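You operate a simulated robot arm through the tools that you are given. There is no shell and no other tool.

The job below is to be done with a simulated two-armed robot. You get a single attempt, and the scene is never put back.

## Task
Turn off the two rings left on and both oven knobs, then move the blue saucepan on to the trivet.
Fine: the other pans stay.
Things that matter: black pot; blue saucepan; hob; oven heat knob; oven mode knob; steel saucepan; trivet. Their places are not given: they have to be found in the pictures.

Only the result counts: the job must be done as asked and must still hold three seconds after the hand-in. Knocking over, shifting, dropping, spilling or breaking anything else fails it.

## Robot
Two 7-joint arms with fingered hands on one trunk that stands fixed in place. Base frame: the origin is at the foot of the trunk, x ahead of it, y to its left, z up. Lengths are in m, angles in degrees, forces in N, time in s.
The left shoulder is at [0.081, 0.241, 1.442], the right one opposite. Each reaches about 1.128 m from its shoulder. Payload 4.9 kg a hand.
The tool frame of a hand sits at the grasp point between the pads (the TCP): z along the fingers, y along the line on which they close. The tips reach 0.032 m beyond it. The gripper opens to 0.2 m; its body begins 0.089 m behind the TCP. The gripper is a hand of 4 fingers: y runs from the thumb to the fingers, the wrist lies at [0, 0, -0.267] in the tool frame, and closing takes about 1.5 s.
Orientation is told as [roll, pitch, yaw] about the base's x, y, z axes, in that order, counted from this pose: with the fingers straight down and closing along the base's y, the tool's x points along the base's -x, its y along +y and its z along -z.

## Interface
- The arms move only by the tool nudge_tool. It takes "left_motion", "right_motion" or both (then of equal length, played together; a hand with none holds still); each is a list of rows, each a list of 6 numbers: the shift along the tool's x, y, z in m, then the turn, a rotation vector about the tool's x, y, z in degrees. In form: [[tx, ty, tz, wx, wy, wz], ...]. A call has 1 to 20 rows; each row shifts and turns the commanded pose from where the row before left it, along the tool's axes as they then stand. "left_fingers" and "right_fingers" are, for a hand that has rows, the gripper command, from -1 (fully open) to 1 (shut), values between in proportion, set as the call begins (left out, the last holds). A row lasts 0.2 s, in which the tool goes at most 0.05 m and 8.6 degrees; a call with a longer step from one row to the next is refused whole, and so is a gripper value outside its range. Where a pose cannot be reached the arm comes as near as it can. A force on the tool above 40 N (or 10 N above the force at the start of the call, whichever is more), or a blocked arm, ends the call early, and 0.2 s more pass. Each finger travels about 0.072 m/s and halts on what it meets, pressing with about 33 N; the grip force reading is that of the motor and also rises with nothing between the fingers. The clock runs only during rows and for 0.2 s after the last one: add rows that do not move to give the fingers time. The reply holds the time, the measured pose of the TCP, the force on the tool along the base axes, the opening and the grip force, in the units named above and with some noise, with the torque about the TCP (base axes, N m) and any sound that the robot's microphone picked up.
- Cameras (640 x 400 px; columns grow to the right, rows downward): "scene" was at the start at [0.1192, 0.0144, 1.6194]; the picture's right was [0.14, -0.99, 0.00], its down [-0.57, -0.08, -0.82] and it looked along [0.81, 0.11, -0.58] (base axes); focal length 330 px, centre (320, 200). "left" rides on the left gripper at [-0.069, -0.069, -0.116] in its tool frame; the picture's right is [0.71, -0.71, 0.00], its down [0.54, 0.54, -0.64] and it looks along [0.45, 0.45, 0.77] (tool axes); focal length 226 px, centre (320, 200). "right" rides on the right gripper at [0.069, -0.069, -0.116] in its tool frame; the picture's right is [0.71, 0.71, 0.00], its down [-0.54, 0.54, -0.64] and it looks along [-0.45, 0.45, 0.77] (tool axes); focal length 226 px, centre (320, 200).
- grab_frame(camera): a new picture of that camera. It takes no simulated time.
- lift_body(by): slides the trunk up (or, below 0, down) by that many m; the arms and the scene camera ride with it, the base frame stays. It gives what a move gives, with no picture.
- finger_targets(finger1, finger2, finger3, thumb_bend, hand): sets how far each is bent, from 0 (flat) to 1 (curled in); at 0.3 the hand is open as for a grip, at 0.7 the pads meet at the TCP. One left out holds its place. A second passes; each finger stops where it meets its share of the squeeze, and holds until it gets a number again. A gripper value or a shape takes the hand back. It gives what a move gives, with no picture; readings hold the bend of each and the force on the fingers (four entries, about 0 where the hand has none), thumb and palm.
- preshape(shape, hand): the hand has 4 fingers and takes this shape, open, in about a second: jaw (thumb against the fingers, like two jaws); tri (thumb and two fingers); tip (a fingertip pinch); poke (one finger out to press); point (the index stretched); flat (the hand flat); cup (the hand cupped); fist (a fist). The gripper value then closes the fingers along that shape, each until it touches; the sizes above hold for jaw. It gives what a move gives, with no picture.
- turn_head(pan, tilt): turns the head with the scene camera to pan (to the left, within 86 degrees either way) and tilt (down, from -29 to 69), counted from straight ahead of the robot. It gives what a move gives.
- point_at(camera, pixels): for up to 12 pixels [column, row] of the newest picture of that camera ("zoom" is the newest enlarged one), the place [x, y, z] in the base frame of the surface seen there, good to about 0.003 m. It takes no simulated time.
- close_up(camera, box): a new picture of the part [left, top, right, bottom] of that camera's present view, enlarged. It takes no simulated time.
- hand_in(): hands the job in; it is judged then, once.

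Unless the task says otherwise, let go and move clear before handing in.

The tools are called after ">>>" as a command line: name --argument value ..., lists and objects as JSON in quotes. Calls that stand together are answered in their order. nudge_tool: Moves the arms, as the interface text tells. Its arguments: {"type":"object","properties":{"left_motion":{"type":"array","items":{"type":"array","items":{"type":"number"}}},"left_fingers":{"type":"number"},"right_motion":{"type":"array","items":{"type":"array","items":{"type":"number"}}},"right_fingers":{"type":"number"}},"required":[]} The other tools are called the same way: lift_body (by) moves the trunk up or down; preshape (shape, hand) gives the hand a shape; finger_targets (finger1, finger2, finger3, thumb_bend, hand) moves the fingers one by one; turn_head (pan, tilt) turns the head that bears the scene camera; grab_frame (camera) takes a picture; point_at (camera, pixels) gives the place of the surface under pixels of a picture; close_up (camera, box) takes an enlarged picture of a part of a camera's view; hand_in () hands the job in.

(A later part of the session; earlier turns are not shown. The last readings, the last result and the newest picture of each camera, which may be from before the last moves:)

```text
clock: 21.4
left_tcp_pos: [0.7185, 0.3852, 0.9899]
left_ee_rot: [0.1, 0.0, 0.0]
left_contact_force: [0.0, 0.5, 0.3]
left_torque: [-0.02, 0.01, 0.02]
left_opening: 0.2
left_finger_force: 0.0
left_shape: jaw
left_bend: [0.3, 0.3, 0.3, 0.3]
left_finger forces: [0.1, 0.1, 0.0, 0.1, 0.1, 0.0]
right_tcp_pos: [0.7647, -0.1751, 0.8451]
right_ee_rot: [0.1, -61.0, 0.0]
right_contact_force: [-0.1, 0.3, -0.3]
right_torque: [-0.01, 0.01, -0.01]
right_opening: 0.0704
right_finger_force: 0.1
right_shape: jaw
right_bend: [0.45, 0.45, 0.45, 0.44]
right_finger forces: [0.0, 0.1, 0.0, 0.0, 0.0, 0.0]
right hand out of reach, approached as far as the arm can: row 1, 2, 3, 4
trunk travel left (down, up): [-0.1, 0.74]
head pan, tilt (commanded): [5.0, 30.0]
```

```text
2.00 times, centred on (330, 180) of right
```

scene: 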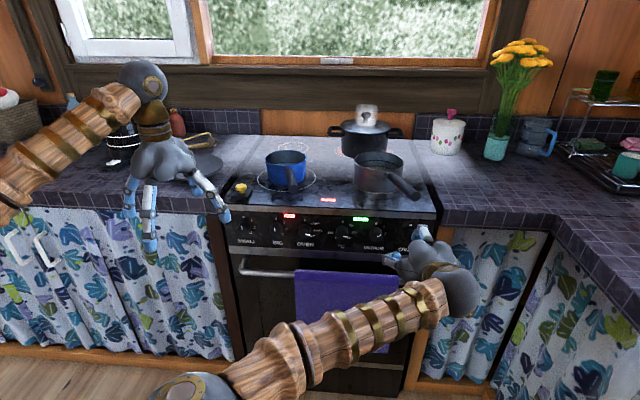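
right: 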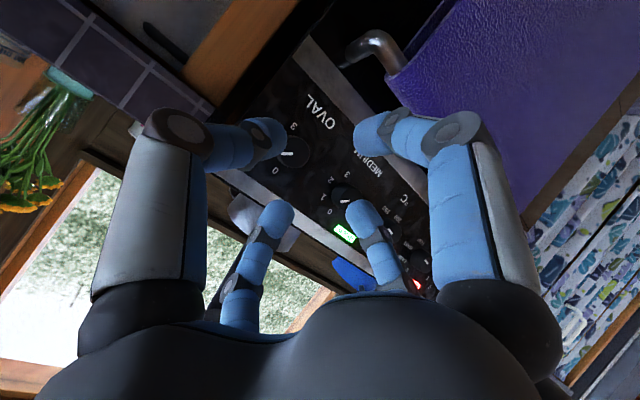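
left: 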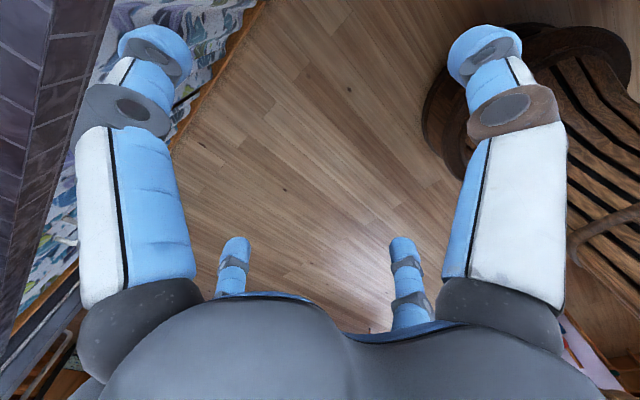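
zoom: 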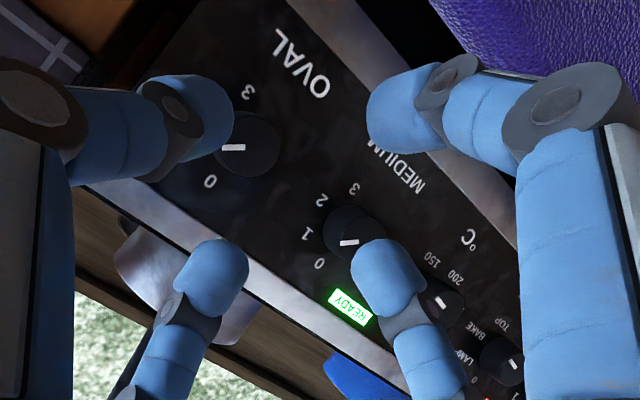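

The grey-white shape is just steam from the boiling black pot, and all four pointer angles look like 50°, 50° (OVAL, MEDIUM at 1) and 100° (OVEN, °C). I'll pre-roll the hand +48° about its own axis (useful for the anticlockwise turn anyway) and then try to pitch up again.

>>> nudge_tool --right_motion '[[0, 0, 0, 0, 0, 8], [0, 0, 0, 0, 0, 8], [0, 0, 0, 0, 0, 8], [0, 0, 0, 0, 0, 8], [0, 0, 0, 0, 0, 8], [0, 0, 0, 0, 0, 8], [0, 0, 0, -5.4, -4.8, 0], [0, 0, 0, -5.4, -4.8, 0], [0, 0, 0, -5.4, -4.8, 0], [0, 0, 0, -5.4, -4.8, 0], [0, 0, 0, 0, 0, 0]]'

>>> grab_frame --camera "scene"

```text
clock: 23.8
left_tcp_pos: [0.7193, 0.3851, 0.9894]
left_ee_rot: [0.0, 0.0, 0.0]
left_contact_force: [-0.7, -0.6, 0.2]
left_torque: [0.02, 0.01, -0.01]
left_opening: 0.1997
left_finger_force: 0.1
left_shape: jaw
left_bend: [0.3, 0.3, 0.3, 0.3]
left_finger forces: [0.1, 0.0, 0.1, 0.0, 0.0, 0.1]
right_tcp_pos: [0.7635, -0.1734, 0.8454]
right_ee_rot: [53.3, -35.8, -66.5]
right_contact_force: [0.4, -0.6, 0.3]
right_torque: [-0.01, 0.05, -0.03]
right_opening: 0.07
right_finger_force: 0.1
right_shape: jaw
right_bend: [0.45, 0.45, 0.45, 0.44]
right_finger forces: [0.1, 0.1, 0.0, 0.0, 0.0, 0.0]
right hand out of reach, approached as far as the arm can: row 7, 8, 9, 10
trunk travel left (down, up): [-0.1, 0.74]
head pan, tilt (commanded): [5.0, 30.0]
```

```text
taken
```

scene: 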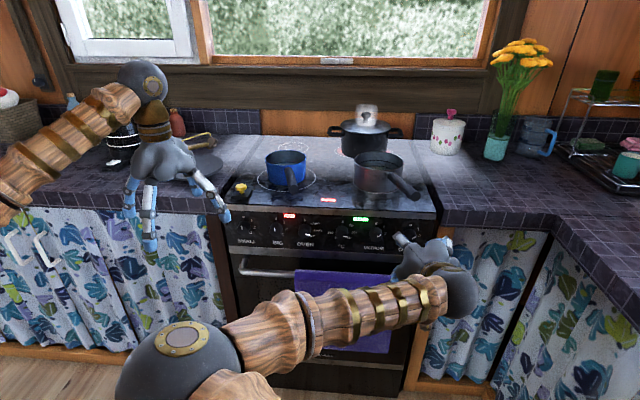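

The tool axis is still about 61° from straight down regardless of roll, so the wrist bend is the limit. I'll measure the elbow and forearm positions to work out a posture that needs less wrist bend.

>>> point_at --camera "scene" --pixels '[[180, 360], [185, 335], [260, 325], [340, 310], [420, 300], [455, 290], [440, 262], [230, 390], [150, 380]]'

```text
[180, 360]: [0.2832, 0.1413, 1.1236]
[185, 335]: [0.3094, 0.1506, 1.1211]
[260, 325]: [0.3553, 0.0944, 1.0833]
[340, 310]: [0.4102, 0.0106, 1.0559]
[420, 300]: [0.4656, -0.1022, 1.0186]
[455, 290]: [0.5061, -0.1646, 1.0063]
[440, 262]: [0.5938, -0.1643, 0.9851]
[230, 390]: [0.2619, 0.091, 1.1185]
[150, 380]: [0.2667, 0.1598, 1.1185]
```

The forearm comes in from the left (elbow near (0.30, 0.12, 1.05)), which leaves the shoulder high and limits things. I'll back both hands off 0.1 m, then lower the trunk the remaining 0.1 m to get a flatter forearm.

>>> nudge_tool --right_motion '[[0.0, 0.0, -0.035, 0, 0, 0], [0.0, 0.0, -0.035, 0, 0, 0], [0.0, 0.0, -0.035, 0, 0, 0]]' --left_motion '[[0.035, 0.0, -0.015, 0, 0, 0], [0.035, 0.0, -0.015, 0, 0, 0], [0.035, 0.0, -0.015, 0, 0, 0]]'

>>> lift_body --by -0.1

>>> grab_frame --camera "scene"

```text
clock: 24.6
left_tcp_pos: [0.611, 0.3855, 1.0353]
left_ee_rot: [-0.1, 0.0, -0.1]
left_contact_force: [-1.8, 0.4, 0.4]
left_torque: [-0.02, -0.1, -0.01]
left_opening: 0.1999
left_finger_force: 0.0
left_shape: jaw
left_bend: [0.3, 0.3, 0.3, 0.3]
left_finger forces: [0.0, 0.0, 0.1, 0.0, 0.0, 0.0]
right_tcp_pos: [0.6728, -0.1724, 0.8973]
right_ee_rot: [53.4, -35.9, -66.5]
right_contact_force: [0.2, 0.6, 0.1]
right_torque: [0.01, -0.02, -0.02]
right_opening: 0.0703
right_finger_force: 0.1
right_shape: jaw
right_bend: [0.45, 0.45, 0.45, 0.44]
right_finger forces: [0.1, 0.0, 0.0, 0.1, 0.0, 0.1]
trunk travel left (down, up): [-0.1, 0.74]
head pan, tilt (commanded): [5.0, 30.0]
```

```text
clock: 25.9
left_tcp_pos: [0.615, 0.3852, 0.9335]
left_ee_rot: [0.0, 0.0, 0.0]
left_contact_force: [-1.1, 1.0, 0.5]
left_torque: [0.0, -0.01, 0.0]
left_opening: 0.2001
left_finger_force: 0.0
left_shape: jaw
left_bend: [0.3, 0.3, 0.3, 0.3]
left_finger forces: [0.0, 0.0, 0.0, 0.0, 0.0, 0.0]
right_tcp_pos: [0.6756, -0.1736, 0.7949]
right_ee_rot: [53.3, -35.8, -66.3]
right_contact_force: [-0.3, -0.8, 0.3]
right_torque: [0.01, 0.02, 0.02]
right_opening: 0.07
right_finger_force: 0.2
right_shape: jaw
right_bend: [0.45, 0.45, 0.45, 0.44]
right_finger forces: [0.0, 0.1, 0.0, 0.0, 0.1, 0.0]
trunk travel left (down, up): [0.0, 0.84]
head pan, tilt (commanded): [5.0, 30.0]
```

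```text
taken
```

scene: 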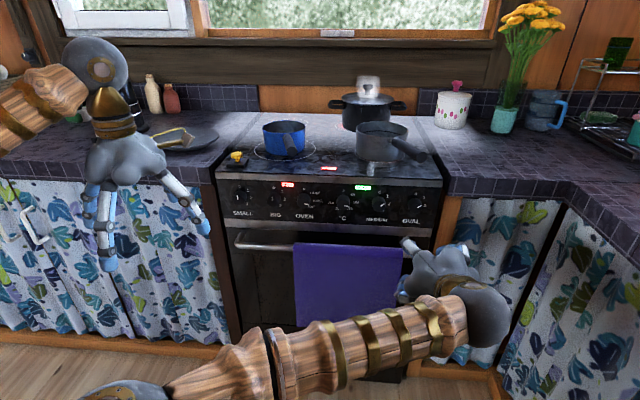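

The backward move worked and the trunk is now at its lowest. I'll bring the hand back up to about (0.76, -0.17, 0.83) and try pitching the remaining 29° again.

>>> nudge_tool --right_motion '[[-0.017, 0.0189, 0.0183, 0, 0, 0], [-0.017, 0.0189, 0.0183, 0, 0, 0], [-0.017, 0.0189, 0.0183, 0, 0, 0], [0, 0, 0, -5.4, -4.85, 0], [0, 0, 0, -5.4, -4.85, 0], [0, 0, 0, -5.4, -4.85, 0], [0, 0, 0, -5.4, -4.85, 0], [0, 0, 0, 0, 0, 0]]'

>>> grab_frame --camera "scene"

```text
clock: 27.7
left_tcp_pos: [0.6141, 0.3856, 0.9339]
left_ee_rot: [-0.1, 0.0, 0.0]
left_contact_force: [0.3, 0.4, -0.3]
left_torque: [0.0, 0.01, -0.04]
left_opening: 0.2
left_finger_force: 0.0
left_shape: jaw
left_bend: [0.3, 0.3, 0.3, 0.3]
left_finger forces: [0.1, 0.1, 0.1, 0.0, 0.0, 0.1]
right_tcp_pos: [0.7623, -0.1717, 0.835]
right_ee_rot: [61.8, -38.5, -71.4]
right_contact_force: [-0.2, 0.1, -1.0]
right_torque: [0.0, 0.0, 0.03]
right_opening: 0.07
right_finger_force: 0.0
right_shape: jaw
right_bend: [0.45, 0.45, 0.45, 0.44]
right_finger forces: [0.0, 0.0, 0.0, 0.0, 0.1, 0.0]
right hand out of reach, approached as far as the arm can: row 5, 6, 7
trunk travel left (down, up): [0.0, 0.84]
head pan, tilt (commanded): [5.0, 30.0]
```

```text
taken
```

scene: 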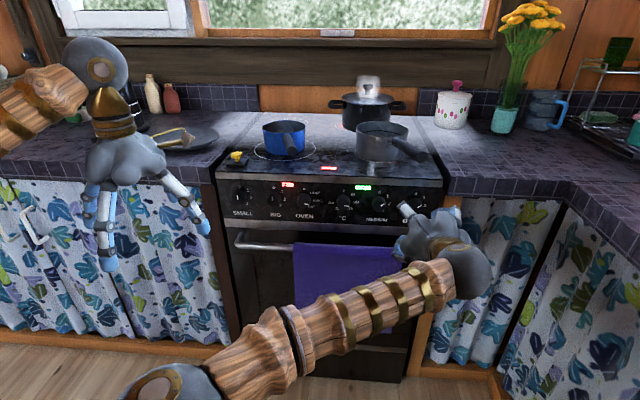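

The pitch improved to about 68° with the lower trunk, so posture geometry is what limits it. I'll probe whether yawing the hand a little to the right frees more pitch.

>>> nudge_tool --right_motion '[[0, 0, 0, 4.15, -4.6, 2.47], [0, 0, 0, 4.15, -4.6, 2.47], [0, 0, 0, 4.15, -4.6, 2.47], [0, 0, 0, 0, 0, 0]]'

>>> nudge_tool --right_motion '[[0, 0, 0, -5.4, -4.85, 0], [0, 0, 0, -5.4, -4.85, 0], [0, 0, 0, -5.4, -4.85, 0], [0, 0, 0, 0, 0, 0]]'

```text
clock: 28.7
left_tcp_pos: [0.6142, 0.3841, 0.9339]
left_ee_rot: [-0.1, 0.1, 0.0]
left_contact_force: [0.8, -0.4, 0.5]
left_torque: [0.04, -0.02, -0.01]
left_opening: 0.1999
left_finger_force: 0.1
left_shape: jaw
left_bend: [0.3, 0.3, 0.3, 0.3]
left_finger forces: [0.1, 0.0, 0.0, 0.0, 0.1, 0.0]
right_tcp_pos: [0.7598, -0.1722, 0.8349]
right_ee_rot: [61.7, -38.5, -91.6]
right_contact_force: [0.3, 0.2, 0.0]
right_torque: [0.0, 0.02, -0.01]
right_opening: 0.07
right_finger_force: 0.0
right_shape: jaw
right_bend: [0.45, 0.45, 0.45, 0.44]
right_finger forces: [0.0, 0.1, 0.0, 0.0, 0.1, 0.0]
trunk travel left (down, up): [0.0, 0.84]
head pan, tilt (commanded): [5.0, 30.0]
```

```text
clock: 29.7
left_tcp_pos: [0.6144, 0.3865, 0.9341]
left_ee_rot: [0.0, 0.0, 0.1]
left_contact_force: [-0.7, 0.0, 0.2]
left_torque: [-0.02, 0.0, -0.01]
left_opening: 0.1996
left_finger_force: 0.0
left_shape: jaw
left_bend: [0.3, 0.3, 0.3, 0.3]
left_finger forces: [0.0, 0.0, 0.1, 0.0, 0.1, 0.0]
right_tcp_pos: [0.7615, -0.1726, 0.8361]
right_ee_rot: [90.2, -42.1, -110.0]
right_contact_force: [0.1, -0.4, 0.0]
right_torque: [0.0, 0.01, -0.03]
right_opening: 0.0701
right_finger_force: 0.0
right_shape: jaw
right_bend: [0.45, 0.45, 0.45, 0.44]
right_finger forces: [0.0, 0.0, 0.1, 0.0, 0.0, 0.0]
trunk travel left (down, up): [0.0, 0.84]
head pan, tilt (commanded): [5.0, 30.0]
```

That worked: yawed 20° right, the hand now points horizontally (tool z ≈ (0.94, -0.34, 0)). Now I'll yaw back left gradually to align with the knob axis.

>>> nudge_tool --right_motion '[[0, 0, 0, -3.35, 3.71, 0], [0, 0, 0, -3.35, 3.71, 0], [0, 0, 0, -3.35, 3.71, 0], [0, 0, 0, -3.35, 3.71, 0], [0, 0, 0, 0, 0, 0]]'

>>> grab_frame --camera "scene"

>>> grab_frame --camera "right"

```text
clock: 30.9
left_tcp_pos: [0.6144, 0.3853, 0.9328]
left_ee_rot: [0.0, 0.0, 0.1]
left_contact_force: [0.3, 0.1, 0.4]
left_torque: [0.02, -0.04, 0.02]
left_opening: 0.2
left_finger_force: 0.1
left_shape: jaw
left_bend: [0.3, 0.3, 0.3, 0.3]
left_finger forces: [0.0, 0.0, 0.0, 0.0, 0.0, 0.0]
right_tcp_pos: [0.7609, -0.172, 0.8345]
right_ee_rot: [90.0, -42.1, -94.9]
right_contact_force: [-0.3, 0.2, 0.1]
right_torque: [0.04, 0.04, 0.01]
right_opening: 0.0701
right_finger_force: 0.0
right_shape: jaw
right_bend: [0.45, 0.45, 0.45, 0.44]
right_finger forces: [0.1, 0.1, 0.0, 0.0, 0.0, 0.0]
right hand out of reach, approached as far as the arm can: row 4
trunk travel left (down, up): [0.0, 0.84]
head pan, tilt (commanded): [5.0, 30.0]
```

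```text
taken
```

scene: 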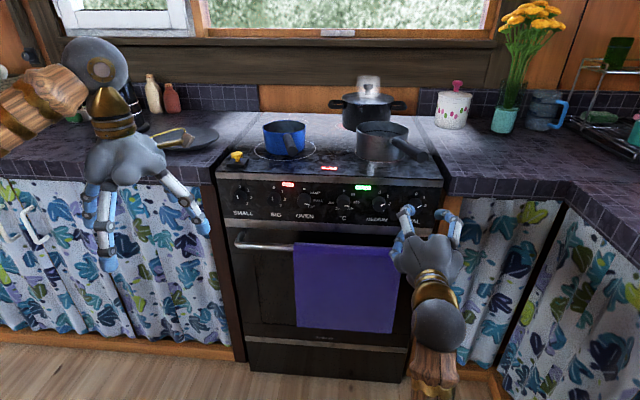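

```text
taken
```

right: 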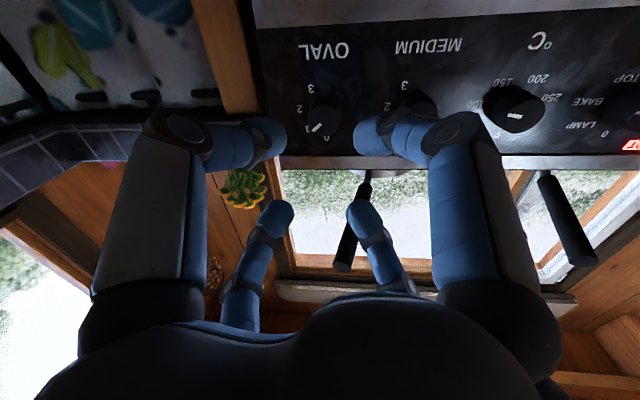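

The elbow has dropped and the hand now points forward to within 5°, with OVAL between the fingers at (322,130) in the hand view. I'll advance 0.07 m with a small lateral correction, stopping just short of the knob face.

>>> nudge_tool --right_motion '[[0.0025, 0, 0.0175, 0, 0, 0], [0.0025, 0, 0.0175, 0, 0, 0], [0.0025, -0.0007, 0.0175, 0, 0, 0], [0, 0, 0.0175, 0, 0, 0], [0, 0, 0, 0, 0, 0]]'

>>> grab_frame --camera "right"

>>> close_up --camera "scene" --box '[320, 140, 500, 260]'

```text
clock: 32.1
left_tcp_pos: [0.6146, 0.3861, 0.9334]
left_ee_rot: [0.0, 0.1, 0.1]
left_contact_force: [0.2, 0.1, 0.5]
left_torque: [0.02, -0.03, 0.02]
left_opening: 0.2
left_finger_force: 0.1
left_shape: jaw
left_bend: [0.3, 0.3, 0.3, 0.3]
left_finger forces: [0.0, 0.1, 0.0, 0.0, 0.0, 0.1]
right_tcp_pos: [0.8287, -0.1736, 0.8314]
right_ee_rot: [90.1, -42.0, -95.0]
right_contact_force: [0.3, 0.2, 0.2]
right_torque: [-0.03, 0.03, 0.02]
right_opening: 0.07
right_finger_force: 0.1
right_shape: jaw
right_bend: [0.45, 0.45, 0.45, 0.44]
right_finger forces: [0.0, 0.0, 0.0, 0.0, 0.0, 0.0]
trunk travel left (down, up): [0.0, 0.84]
head pan, tilt (commanded): [5.0, 30.0]
```

```text
taken
```

right: 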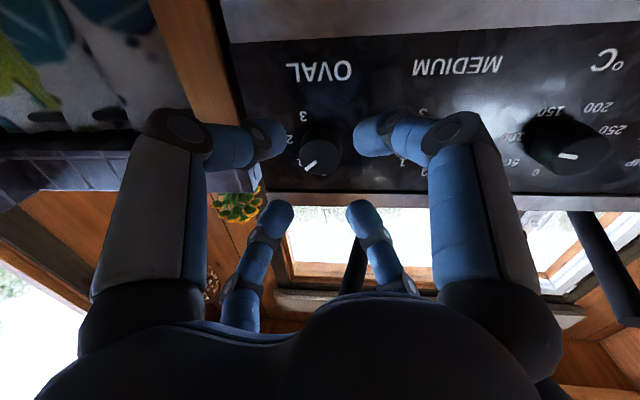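

```text
3.33 times, centred on (410, 200) of scene
```

zoom: 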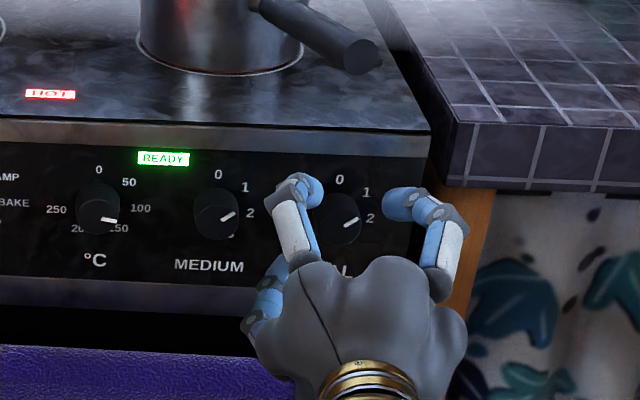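

The claw straddles OVAL well: the knob at (318,155) in the hand view lies within the four fingertips, and the tool point is within 3 mm of the axis. I'll advance the last 0.033 m carefully.

>>> nudge_tool --right_motion '[[0.001, -0.0005, 0.011, 0, 0, 0], [0.001, -0.0005, 0.011, 0, 0, 0], [0, 0, 0.011, 0, 0, 0], [0, 0, 0, 0, 0, 0]]'

>>> grab_frame --camera "right"

>>> close_up --camera "scene" --box '[320, 140, 500, 260]'

```text
clock: 33.1
left_tcp_pos: [0.6132, 0.3863, 0.9352]
left_ee_rot: [0.0, -0.1, 0.0]
left_contact_force: [-0.5, 0.1, 0.0]
left_torque: [-0.01, -0.01, 0.01]
left_opening: 0.1999
left_finger_force: 0.1
left_shape: jaw
left_bend: [0.3, 0.3, 0.3, 0.3]
left_finger forces: [0.0, 0.1, 0.0, 0.0, 0.0, 0.0]
right_tcp_pos: [0.8631, -0.1755, 0.8285]
right_ee_rot: [90.1, -42.0, -94.9]
right_contact_force: [0.5, 0.1, 0.5]
right_torque: [-0.01, -0.01, 0.01]
right_opening: 0.0703
right_finger_force: 0.1
right_shape: jaw
right_bend: [0.45, 0.45, 0.45, 0.44]
right_finger forces: [0.0, 0.0, 0.1, 0.1, 0.1, 0.0]
trunk travel left (down, up): [0.0, 0.84]
head pan, tilt (commanded): [5.0, 30.0]
```

```text
taken
```

right: 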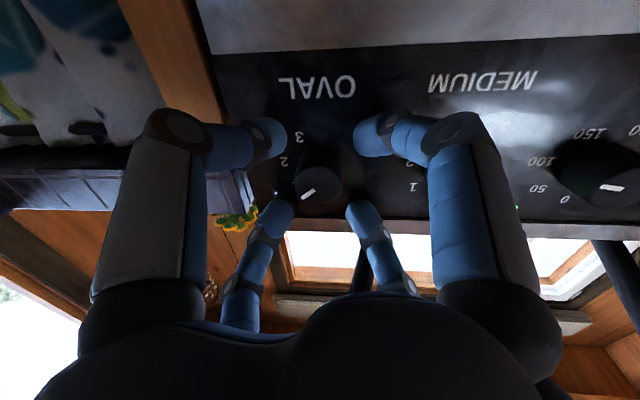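

```text
3.33 times, centred on (410, 200) of scene
```

zoom: 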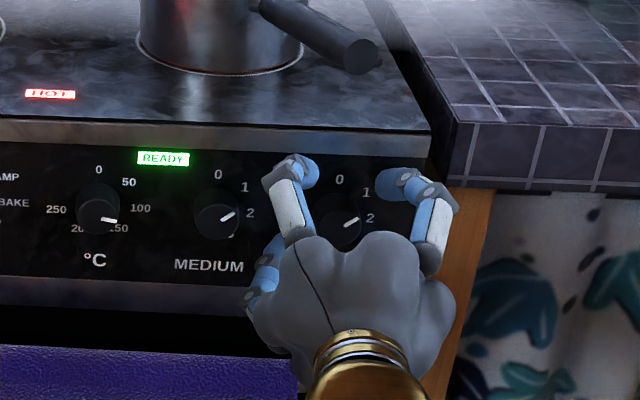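

No contact yet, and the tips are about at x≈0.893, around the knob. I'll close the fingers and hold still for a second.

>>> nudge_tool --right_motion '[[0, 0, 0, 0, 0, 0], [0, 0, 0, 0, 0, 0], [0, 0, 0, 0, 0, 0], [0, 0, 0, 0, 0, 0], [0, 0, 0, 0, 0, 0]]' --right_fingers 1.0

>>> grab_frame --camera "right"

>>> close_up --camera "scene" --box '[320, 140, 500, 260]'

```text
clock: 34.3
left_tcp_pos: [0.6152, 0.3847, 0.9332]
left_ee_rot: [-0.1, 0.0, -0.1]
left_contact_force: [0.1, 0.3, -0.3]
left_torque: [0.01, 0.01, -0.01]
left_opening: 0.1998
left_finger_force: 0.1
left_shape: jaw
left_bend: [0.3, 0.3, 0.3, 0.3]
left_finger forces: [0.0, 0.0, 0.0, 0.1, 0.0, 0.0]
right_tcp_pos: [0.8644, -0.1766, 0.829]
right_ee_rot: [90.0, -42.0, -95.0]
right_contact_force: [8.1, -0.9, 1.6]
right_torque: [-0.05, -0.04, 0.04]
right_opening: 0.0307
right_finger_force: 32.9
right_shape: jaw
right_bend: [0.57, 0.77, 0.77, 0.56]
right_finger forces: [27.9, 27.7, 28.0, 0.0, 28.8, 0.1]
trunk travel left (down, up): [0.0, 0.84]
head pan, tilt (commanded): [5.0, 30.0]
```

```text
taken
```

right: 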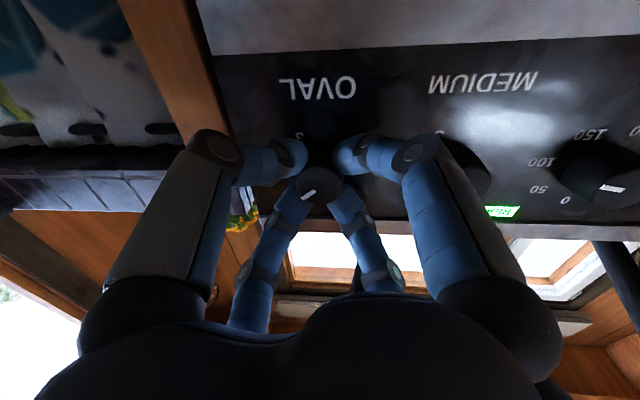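

```text
3.33 times, centred on (410, 200) of scene
```

zoom: 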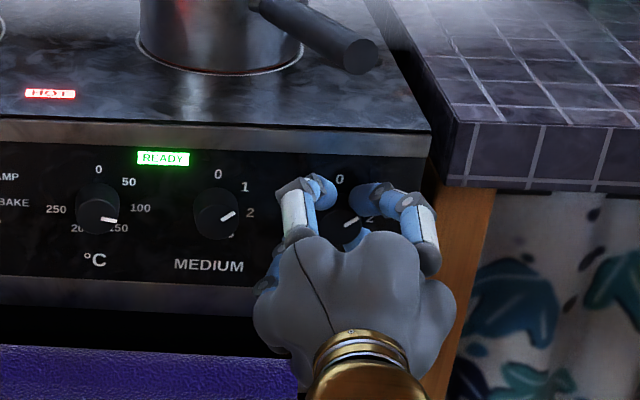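

All four fingers grip the knob (opening 0.031 m, ~28 N each). I'll now turn it anticlockwise by 50° about the tool axis.

>>> nudge_tool --right_motion '[[0, 0, 0, 0, 0, -7.2], [0, 0, 0, 0, 0, -7.2], [0, 0, 0, 0, 0, -7.2], [0, 0, 0, 0, 0, -7.2], [0, 0, 0, 0, 0, -7.2], [0, 0, 0, 0, 0, -7.2], [0, 0, 0, 0, 0, -7.2], [0, 0, 0, 0, 0, 0]]'

>>> grab_frame --camera "right"

>>> close_up --camera "scene" --box '[320, 140, 500, 260]'

```text
clock: 36.1
left_tcp_pos: [0.6143, 0.3866, 0.9333]
left_ee_rot: [0.0, 0.2, 0.0]
left_contact_force: [-0.2, -0.5, -1.1]
left_torque: [-0.01, -0.01, -0.02]
left_opening: 0.1998
left_finger_force: 0.0
left_shape: jaw
left_bend: [0.3, 0.3, 0.3, 0.3]
left_finger forces: [0.0, 0.0, 0.0, 0.0, 0.0, 0.1]
right_tcp_pos: [0.8654, -0.1733, 0.8275]
right_ee_rot: [-90.5, -87.6, 85.5]
right_contact_force: [17.7, 3.4, 7.5]
right_torque: [0.0, -0.56, 0.36]
right_opening: 0.0302
right_finger_force: 33.4
right_shape: jaw
right_bend: [0.57, 0.77, 0.77, 0.56]
right_finger forces: [23.5, 28.9, 32.0, 0.1, 26.1, 0.1]
trunk travel left (down, up): [0.0, 0.84]
head pan, tilt (commanded): [5.0, 30.0]
```

```text
taken
```

right: 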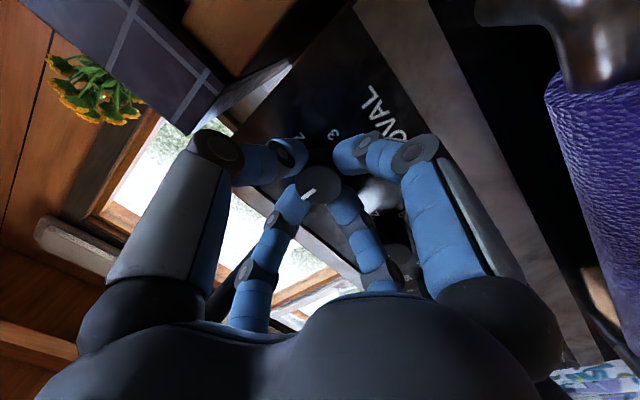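

```text
3.33 times, centred on (410, 200) of scene
```

zoom: 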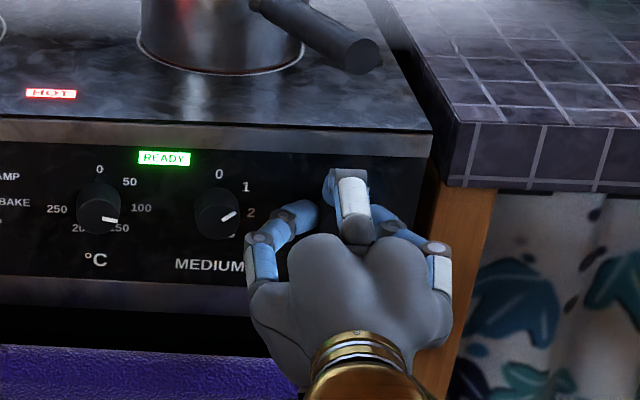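

The knob turned with the hand: its mark at (305,195) kept its place in the hand view while the panel rotated. I'll open to 0.07 m, back off 0.09 m and check the knob.

>>> nudge_tool --right_motion '[[0, 0, 0, 0, 0, 0], [0, 0, 0, 0, 0, 0], [0, 0, 0, 0, 0, 0], [0, 0, 0, 0, 0, 0], [0, 0, -0.02, 0, 0, 0], [0, 0, -0.035, 0, 0, 0], [0, 0, -0.035, 0, 0, 0], [0, 0, 0, 0, 0, 0]]' --right_fingers 0.3

>>> grab_frame --camera "right"

>>> close_up --camera "scene" --box '[300, 165, 440, 230]'

```text
clock: 37.9
left_tcp_pos: [0.6142, 0.3852, 0.9341]
left_ee_rot: [-0.1, 0.0, 0.0]
left_contact_force: [0.3, -0.6, 0.8]
left_torque: [0.03, 0.03, -0.01]
left_opening: 0.1999
left_finger_force: 0.1
left_shape: jaw
left_bend: [0.3, 0.3, 0.3, 0.3]
left_finger forces: [0.0, 0.0, 0.0, 0.0, 0.0, 0.0]
right_tcp_pos: [0.7725, -0.1679, 0.8289]
right_ee_rot: [-89.4, -87.6, 84.3]
right_contact_force: [0.2, -0.7, -0.1]
right_torque: [-0.03, 0.04, -0.01]
right_opening: 0.0699
right_finger_force: 0.1
right_shape: jaw
right_bend: [0.45, 0.45, 0.45, 0.44]
right_finger forces: [0.1, 0.0, 0.0, 0.0, 0.1, 0.0]
trunk travel left (down, up): [0.0, 0.84]
head pan, tilt (commanded): [5.0, 30.0]
```

```text
taken
```

right: 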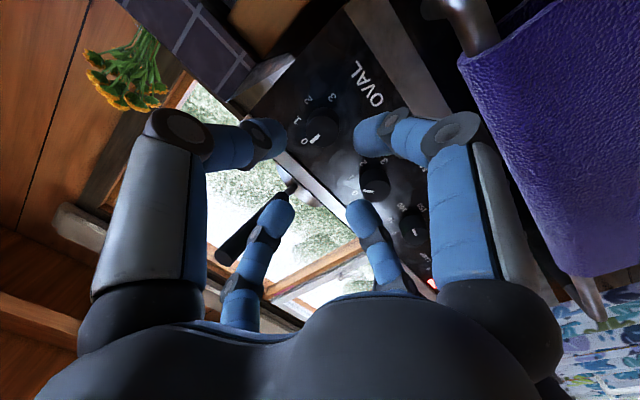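

```text
4.57 times, centred on (370, 198) of scene
```

zoom: 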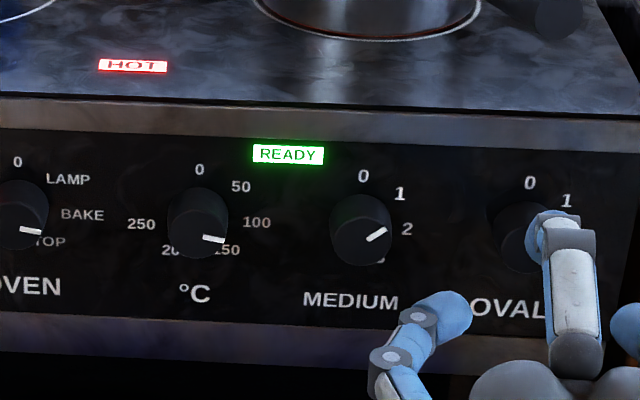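

The finger hides OVAL in the scene view, so I'll zoom on it through the hand camera at (315,132).

>>> close_up --camera "right" --box '[270, 50, 440, 270]'

>>> close_up --camera "right" --box '[275, 80, 375, 170]'

```text
1.82 times, centred on (355, 160) of right
```

zoom: 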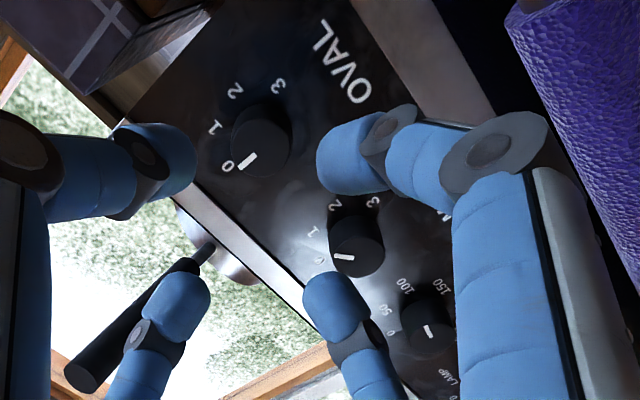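

```text
4.44 times, centred on (325, 125) of right
```

zoom: 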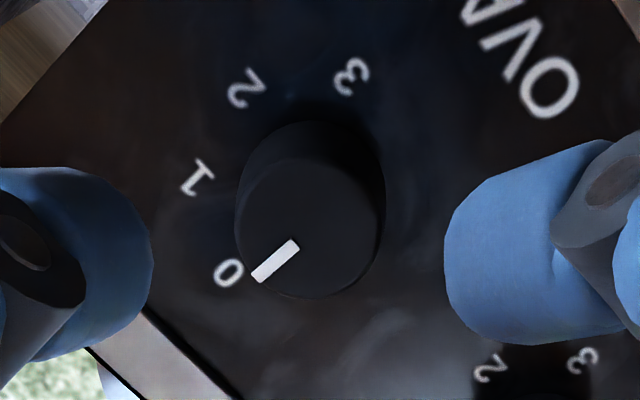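

OVAL's mark now points at its 0 label (255,277 vs label at 230,272) within about 3°. Next I'll shift left to MEDIUM and pre-roll +50° for the next turn.

>>> nudge_tool --right_motion '[[-0.0012, 0.0298, 0.0065, 0, 0, 0], [-0.0012, 0.0298, 0.0065, 0, 0, 0], [-0.0012, 0.0298, 0.0065, 0, 0, 0], [0, 0, 0, 0, 0, 7.2], [0, 0, 0, 0, 0, 7.2], [0, 0, 0, 0, 0, 7.2], [0, 0, 0, 0, 0, 7.2], [0, 0, 0, 0, 0, 7.2], [0, 0, 0, 0, 0, 7.2], [0, 0, 0, 0, 0, 7.2], [0, 0, 0, 0, 0, 0]]'

>>> grab_frame --camera "right"

>>> close_up --camera "scene" --box '[300, 140, 480, 260]'

```text
clock: 40.3
left_tcp_pos: [0.6136, 0.3862, 0.9329]
left_ee_rot: [0.0, 0.0, 0.0]
left_contact_force: [-0.6, 0.5, 0.4]
left_torque: [0.0, -0.01, -0.03]
left_opening: 0.2002
left_finger_force: 0.1
left_shape: jaw
left_bend: [0.3, 0.3, 0.3, 0.3]
left_finger forces: [0.0, 0.0, 0.0, 0.0, 0.1, 0.1]
right_tcp_pos: [0.801, -0.0807, 0.8271]
right_ee_rot: [90.0, -42.0, -95.0]
right_contact_force: [-0.4, 0.1, 0.2]
right_torque: [0.01, 0.02, 0.02]
right_opening: 0.0698
right_finger_force: 0.1
right_shape: jaw
right_bend: [0.45, 0.45, 0.45, 0.44]
right_finger forces: [0.0, 0.1, 0.0, 0.0, 0.0, 0.0]
trunk travel left (down, up): [0.0, 0.84]
head pan, tilt (commanded): [5.0, 30.0]
```

```text
taken
```

right: 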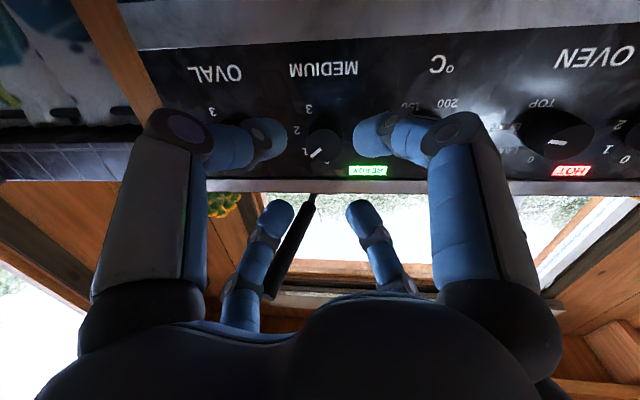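

```text
3.33 times, centred on (390, 200) of scene
```

zoom: 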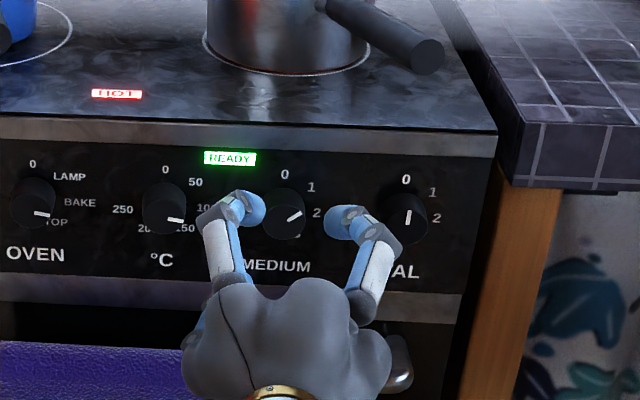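

OVAL's mark stands straight up at 0 in the scene view (408,217), and the claw now faces MEDIUM. I'll advance 0.062 m onto MEDIUM.

>>> nudge_tool --right_motion '[[0.0005, 0.001, 0.0125, 0, 0, 0], [0.0005, 0.001, 0.0125, 0, 0, 0], [0.0005, 0.001, 0.0125, 0, 0, 0], [0.0005, 0.001, 0.0125, 0, 0, 0], [0.0005, 0.001, 0.0125, 0, 0, 0], [0, 0, 0, 0, 0, 0]]'

>>> grab_frame --camera "right"

```text
clock: 41.7
left_tcp_pos: [0.6138, 0.3846, 0.9335]
left_ee_rot: [-0.1, -0.1, 0.0]
left_contact_force: [-0.3, -0.3, 0.5]
left_torque: [0.04, 0.01, -0.01]
left_opening: 0.2
left_finger_force: 0.1
left_shape: jaw
left_bend: [0.3, 0.3, 0.3, 0.3]
left_finger forces: [0.0, 0.0, 0.1, 0.0, 0.0, 0.0]
right_tcp_pos: [0.8639, -0.0813, 0.8294]
right_ee_rot: [90.1, -41.9, -95.0]
right_contact_force: [0.1, 0.3, -0.6]
right_torque: [0.0, 0.02, -0.01]
right_opening: 0.0699
right_finger_force: 0.0
right_shape: jaw
right_bend: [0.45, 0.45, 0.45, 0.44]
right_finger forces: [0.0, 0.1, 0.0, 0.1, 0.0, 0.0]
trunk travel left (down, up): [0.0, 0.84]
head pan, tilt (commanded): [5.0, 30.0]
```

```text
taken
```

right: 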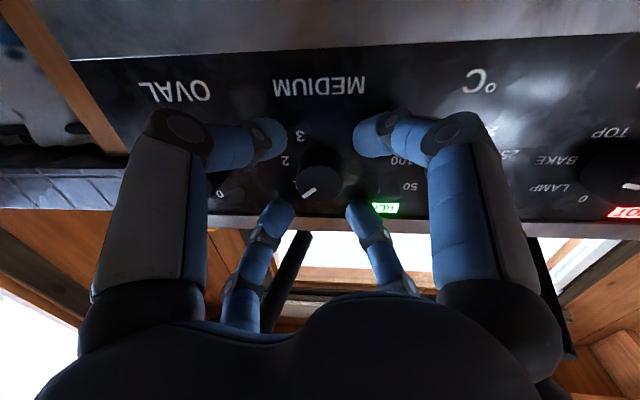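

MEDIUM sits centred in the claw at (320,180) with no contact force. I'll close, turn it -50.4° as before, open and back off.

>>> nudge_tool --right_motion '[[0, 0, 0, 0, 0, 0], [0, 0, 0, 0, 0, 0], [0, 0, 0, 0, 0, 0], [0, 0, 0, 0, 0, 0], [0, 0, 0, 0, 0, 0], [0, 0, 0, 0, 0, -7.2], [0, 0, 0, 0, 0, -7.2], [0, 0, 0, 0, 0, -7.2], [0, 0, 0, 0, 0, -7.2], [0, 0, 0, 0, 0, -7.2], [0, 0, 0, 0, 0, -7.2], [0, 0, 0, 0, 0, -7.2], [0, 0, 0, 0, 0, 0]]' --right_fingers 1.0

>>> grab_frame --camera "right"

```text
clock: 44.5
left_tcp_pos: [0.6134, 0.3867, 0.9336]
left_ee_rot: [0.1, 0.0, 0.0]
left_contact_force: [-0.2, -0.4, 0.2]
left_torque: [0.0, 0.01, 0.0]
left_opening: 0.1996
left_finger_force: 0.0
left_shape: jaw
left_bend: [0.3, 0.3, 0.3, 0.3]
left_finger forces: [0.0, 0.1, 0.0, 0.0, 0.0, 0.0]
right_tcp_pos: [0.8635, -0.0796, 0.8286]
right_ee_rot: [-89.1, -87.5, 84.3]
right_contact_force: [5.3, 8.8, -2.0]
right_torque: [0.16, -0.26, 0.47]
right_opening: 0.0303
right_finger_force: 32.7
right_shape: jaw
right_bend: [0.57, 0.77, 0.77, 0.56]
right_finger forces: [26.4, 34.0, 31.3, 0.1, 26.1, 0.0]
trunk travel left (down, up): [0.0, 0.84]
head pan, tilt (commanded): [5.0, 30.0]
```

```text
taken
```

right: 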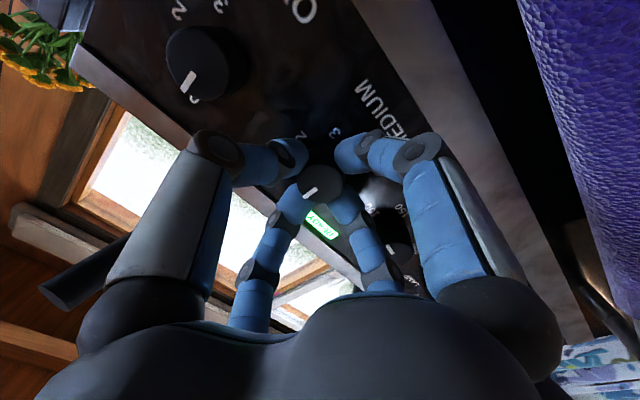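

MEDIUM turned along with the hand and its mark now parallels OVAL's. I'll release, back off and shift 0.095 m left to the °C knob, pre-rolling +50° again.

>>> nudge_tool --right_motion '[[0, 0, 0, 0, 0, 0], [0, 0, 0, 0, 0, 0], [0, 0, 0, 0, 0, 0], [0, 0, 0, 0, 0, 0], [0, 0, -0.02, 0, 0, 0], [0, 0, -0.035, 0, 0, 0], [0, 0, -0.02, 0, 0, 0], [0, 0, 0, 0, 0, 0]]' --right_fingers 0.3

>>> nudge_tool --right_motion '[[-0.0012, 0.0303, 0.006, 0, 0, 0], [-0.0012, 0.0303, 0.006, 0, 0, 0], [-0.0012, 0.0303, 0.006, 0, 0, 0], [0, 0, 0, 0, 0, 7.2], [0, 0, 0, 0, 0, 7.2], [0, 0, 0, 0, 0, 7.2], [0, 0, 0, 0, 0, 7.2], [0, 0, 0, 0, 0, 7.2], [0, 0, 0, 0, 0, 7.2], [0, 0, 0, 0, 0, 7.2], [0, 0, 0, 0, 0, 0]]'

>>> grab_frame --camera "right"

>>> close_up --camera "scene" --box '[280, 140, 460, 260]'

```text
clock: 46.3
left_tcp_pos: [0.6145, 0.3856, 0.9336]
left_ee_rot: [0.0, 0.1, -0.1]
left_contact_force: [0.9, 0.2, -0.8]
left_torque: [-0.01, -0.03, 0.01]
left_opening: 0.1999
left_finger_force: 0.2
left_shape: jaw
left_bend: [0.3, 0.3, 0.3, 0.3]
left_finger forces: [0.1, 0.0, 0.0, 0.0, 0.0, 0.0]
right_tcp_pos: [0.7875, -0.0749, 0.8306]
right_ee_rot: [-90.9, -87.6, 86.0]
right_contact_force: [-0.3, -0.4, 0.2]
right_torque: [-0.02, -0.02, 0.0]
right_opening: 0.0697
right_finger_force: 0.1
right_shape: jaw
right_bend: [0.45, 0.45, 0.45, 0.44]
right_finger forces: [0.0, 0.0, 0.1, 0.1, 0.1, 0.0]
trunk travel left (down, up): [0.0, 0.84]
head pan, tilt (commanded): [5.0, 30.0]
```

```text
clock: 48.7
left_tcp_pos: [0.6145, 0.3852, 0.9341]
left_ee_rot: [0.1, 0.1, 0.1]
left_contact_force: [0.4, -0.7, -0.2]
left_torque: [0.0, 0.05, -0.04]
left_opening: 0.1998
left_finger_force: 0.1
left_shape: jaw
left_bend: [0.3, 0.3, 0.3, 0.3]
left_finger forces: [0.0, 0.1, 0.0, 0.0, 0.0, 0.0]
right_tcp_pos: [0.814, 0.0162, 0.8291]
right_ee_rot: [90.0, -41.8, -95.0]
right_contact_force: [0.7, -0.4, -0.1]
right_torque: [0.02, 0.01, 0.0]
right_opening: 0.07
right_finger_force: 0.0
right_shape: jaw
right_bend: [0.45, 0.45, 0.45, 0.44]
right_finger forces: [0.0, 0.0, 0.1, 0.0, 0.0, 0.0]
trunk travel left (down, up): [0.0, 0.84]
head pan, tilt (commanded): [5.0, 30.0]
```

```text
taken
```

right: 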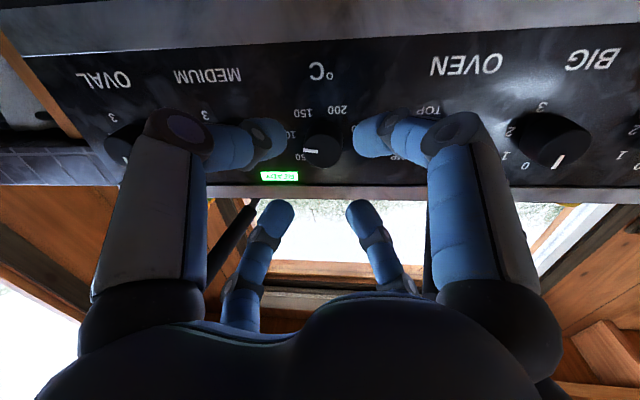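

```text
3.33 times, centred on (370, 200) of scene
```

zoom: 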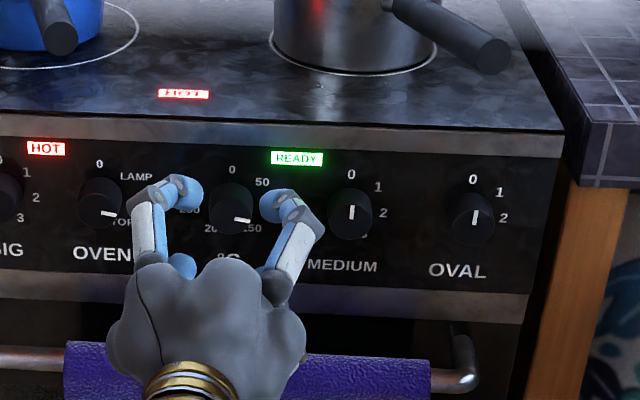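

MEDIUM and OVAL both point straight up at 0 now, and the claw faces the °C knob. I'll advance 0.05 m, then close and turn in two half-steps.

>>> nudge_tool --right_motion '[[0.0005, 0.0004, 0.0124, 0, 0, 0], [0.0005, 0.0004, 0.0124, 0, 0, 0], [0.0005, 0.0004, 0.0124, 0, 0, 0], [0.0005, 0.0004, 0.0124, 0, 0, 0], [0, 0, 0, 0, 0, 0]]'

>>> grab_frame --camera "right"

```text
clock: 49.9
left_tcp_pos: [0.6142, 0.3855, 0.9337]
left_ee_rot: [0.0, 0.0, 0.0]
left_contact_force: [-0.2, -0.5, -0.1]
left_torque: [-0.01, 0.0, -0.03]
left_opening: 0.2001
left_finger_force: 0.1
left_shape: jaw
left_bend: [0.3, 0.3, 0.3, 0.3]
left_finger forces: [0.0, 0.1, 0.1, 0.0, 0.0, 0.0]
right_tcp_pos: [0.8647, 0.014, 0.8284]
right_ee_rot: [90.1, -42.0, -95.0]
right_contact_force: [-3.4, 1.0, 0.1]
right_torque: [-0.01, 0.06, 0.14]
right_opening: 0.07
right_finger_force: 0.0
right_shape: jaw
right_bend: [0.45, 0.45, 0.45, 0.44]
right_finger forces: [2.4, 1.2, 0.0, 0.0, 0.0, 0.0]
trunk travel left (down, up): [0.0, 0.84]
head pan, tilt (commanded): [5.0, 30.0]
```

```text
taken
```

right: 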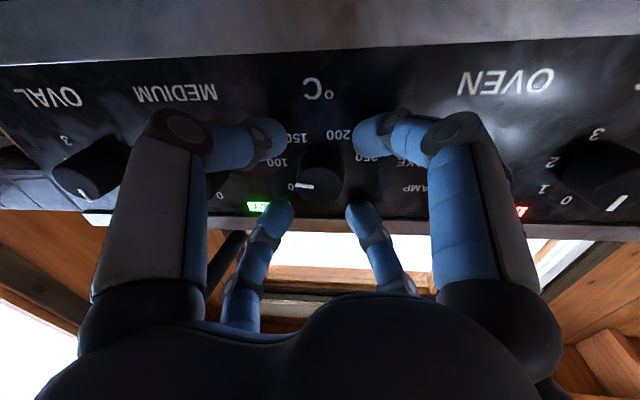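

The tips just touch the panel (−3.4 N). I'll back off 2 mm, close on the °C knob and turn -50.4°.

>>> nudge_tool --right_motion '[[0, 0, -0.002, 0, 0, 0], [0, 0, 0, 0, 0, 0], [0, 0, 0, 0, 0, 0], [0, 0, 0, 0, 0, 0], [0, 0, 0, 0, 0, 0], [0, 0, 0, 0, 0, -7.2], [0, 0, 0, 0, 0, -7.2], [0, 0, 0, 0, 0, -7.2], [0, 0, 0, 0, 0, -7.2], [0, 0, 0, 0, 0, -7.2], [0, 0, 0, 0, 0, -7.2], [0, 0, 0, 0, 0, -7.2], [0, 0, 0, 0, 0, 0]]' --right_fingers 1.0

>>> grab_frame --camera "right"

```text
clock: 52.7
left_tcp_pos: [0.6131, 0.3848, 0.9335]
left_ee_rot: [0.0, 0.0, 0.0]
left_contact_force: [0.1, 0.2, 0.8]
left_torque: [-0.01, 0.07, 0.04]
left_opening: 0.1999
left_finger_force: 0.0
left_shape: jaw
left_bend: [0.3, 0.3, 0.3, 0.3]
left_finger forces: [0.0, 0.0, 0.0, 0.0, 0.0, 0.0]
right_tcp_pos: [0.8618, 0.0134, 0.8313]
right_ee_rot: [-93.9, -87.7, 88.8]
right_contact_force: [6.4, -11.5, 11.2]
right_torque: [-0.07, -0.64, -0.31]
right_opening: 0.0301
right_finger_force: 32.9
right_shape: jaw
right_bend: [0.83, 0.84, 0.75, 0.6]
right_finger forces: [22.2, 18.8, 34.2, 0.0, 32.9, 0.0]
trunk travel left (down, up): [0.0, 0.84]
head pan, tilt (commanded): [5.0, 30.0]
```

```text
taken
```

right: 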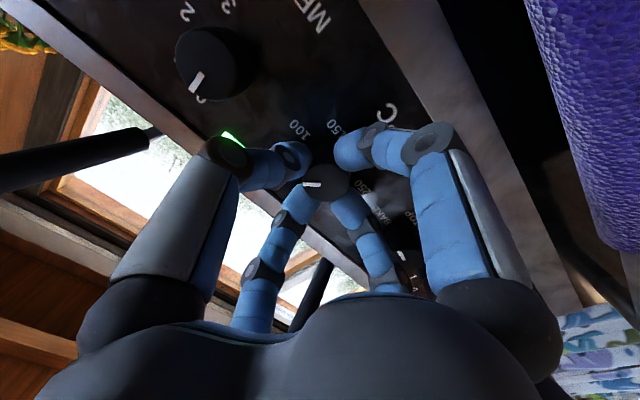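

The °C knob followed for the first 50°. I'll open, roll the hand back +50.4° around the knob, then regrip.

>>> nudge_tool --right_motion '[[0, 0, 0, 0, 0, 0], [0, 0, 0, 0, 0, 0], [0, 0, 0, 0, 0, 0], [0, 0, 0, 0, 0, 0], [0, 0, 0, 0, 0, 7.2], [0, 0, 0, 0, 0, 7.2], [0, 0, 0, 0, 0, 7.2], [0, 0, 0, 0, 0, 7.2], [0, 0, 0, 0, 0, 7.2], [0, 0, 0, 0, 0, 7.2], [0, 0, 0, 0, 0, 7.2], [0, 0, 0, 0, 0, 0]]' --right_fingers 0.3

>>> grab_frame --camera "right"

>>> close_up --camera "right" --box '[260, 120, 380, 230]'

```text
clock: 55.3
left_tcp_pos: [0.6146, 0.3861, 0.9337]
left_ee_rot: [0.0, 0.0, 0.1]
left_contact_force: [0.2, 0.2, 0.3]
left_torque: [0.0, -0.03, -0.01]
left_opening: 0.1997
left_finger_force: 0.1
left_shape: jaw
left_bend: [0.3, 0.3, 0.3, 0.3]
left_finger forces: [0.0, 0.0, 0.0, 0.1, 0.0, 0.0]
right_tcp_pos: [0.8615, 0.014, 0.8292]
right_ee_rot: [90.0, -41.8, -95.0]
right_contact_force: [0.7, 0.1, 0.6]
right_torque: [-0.02, -0.01, 0.04]
right_opening: 0.0699
right_finger_force: 0.0
right_shape: jaw
right_bend: [0.45, 0.45, 0.45, 0.44]
right_finger forces: [0.0, 0.1, 0.0, 0.0, 0.1, 0.1]
trunk travel left (down, up): [0.0, 0.84]
head pan, tilt (commanded): [5.0, 30.0]
```

```text
taken
```

right: 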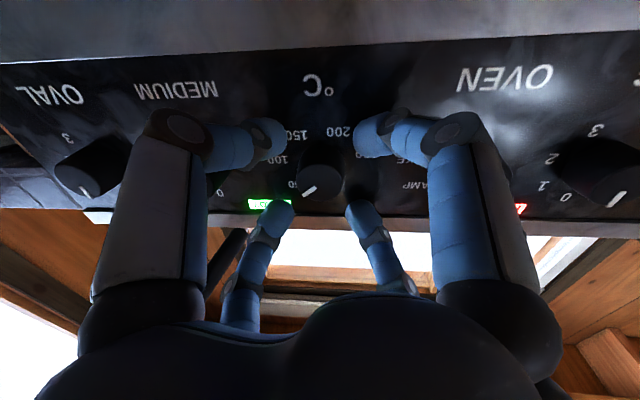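

```text
3.64 times, centred on (320, 175) of right
```

zoom: 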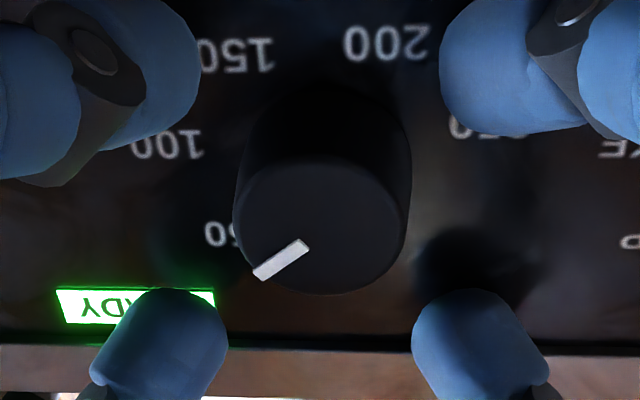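

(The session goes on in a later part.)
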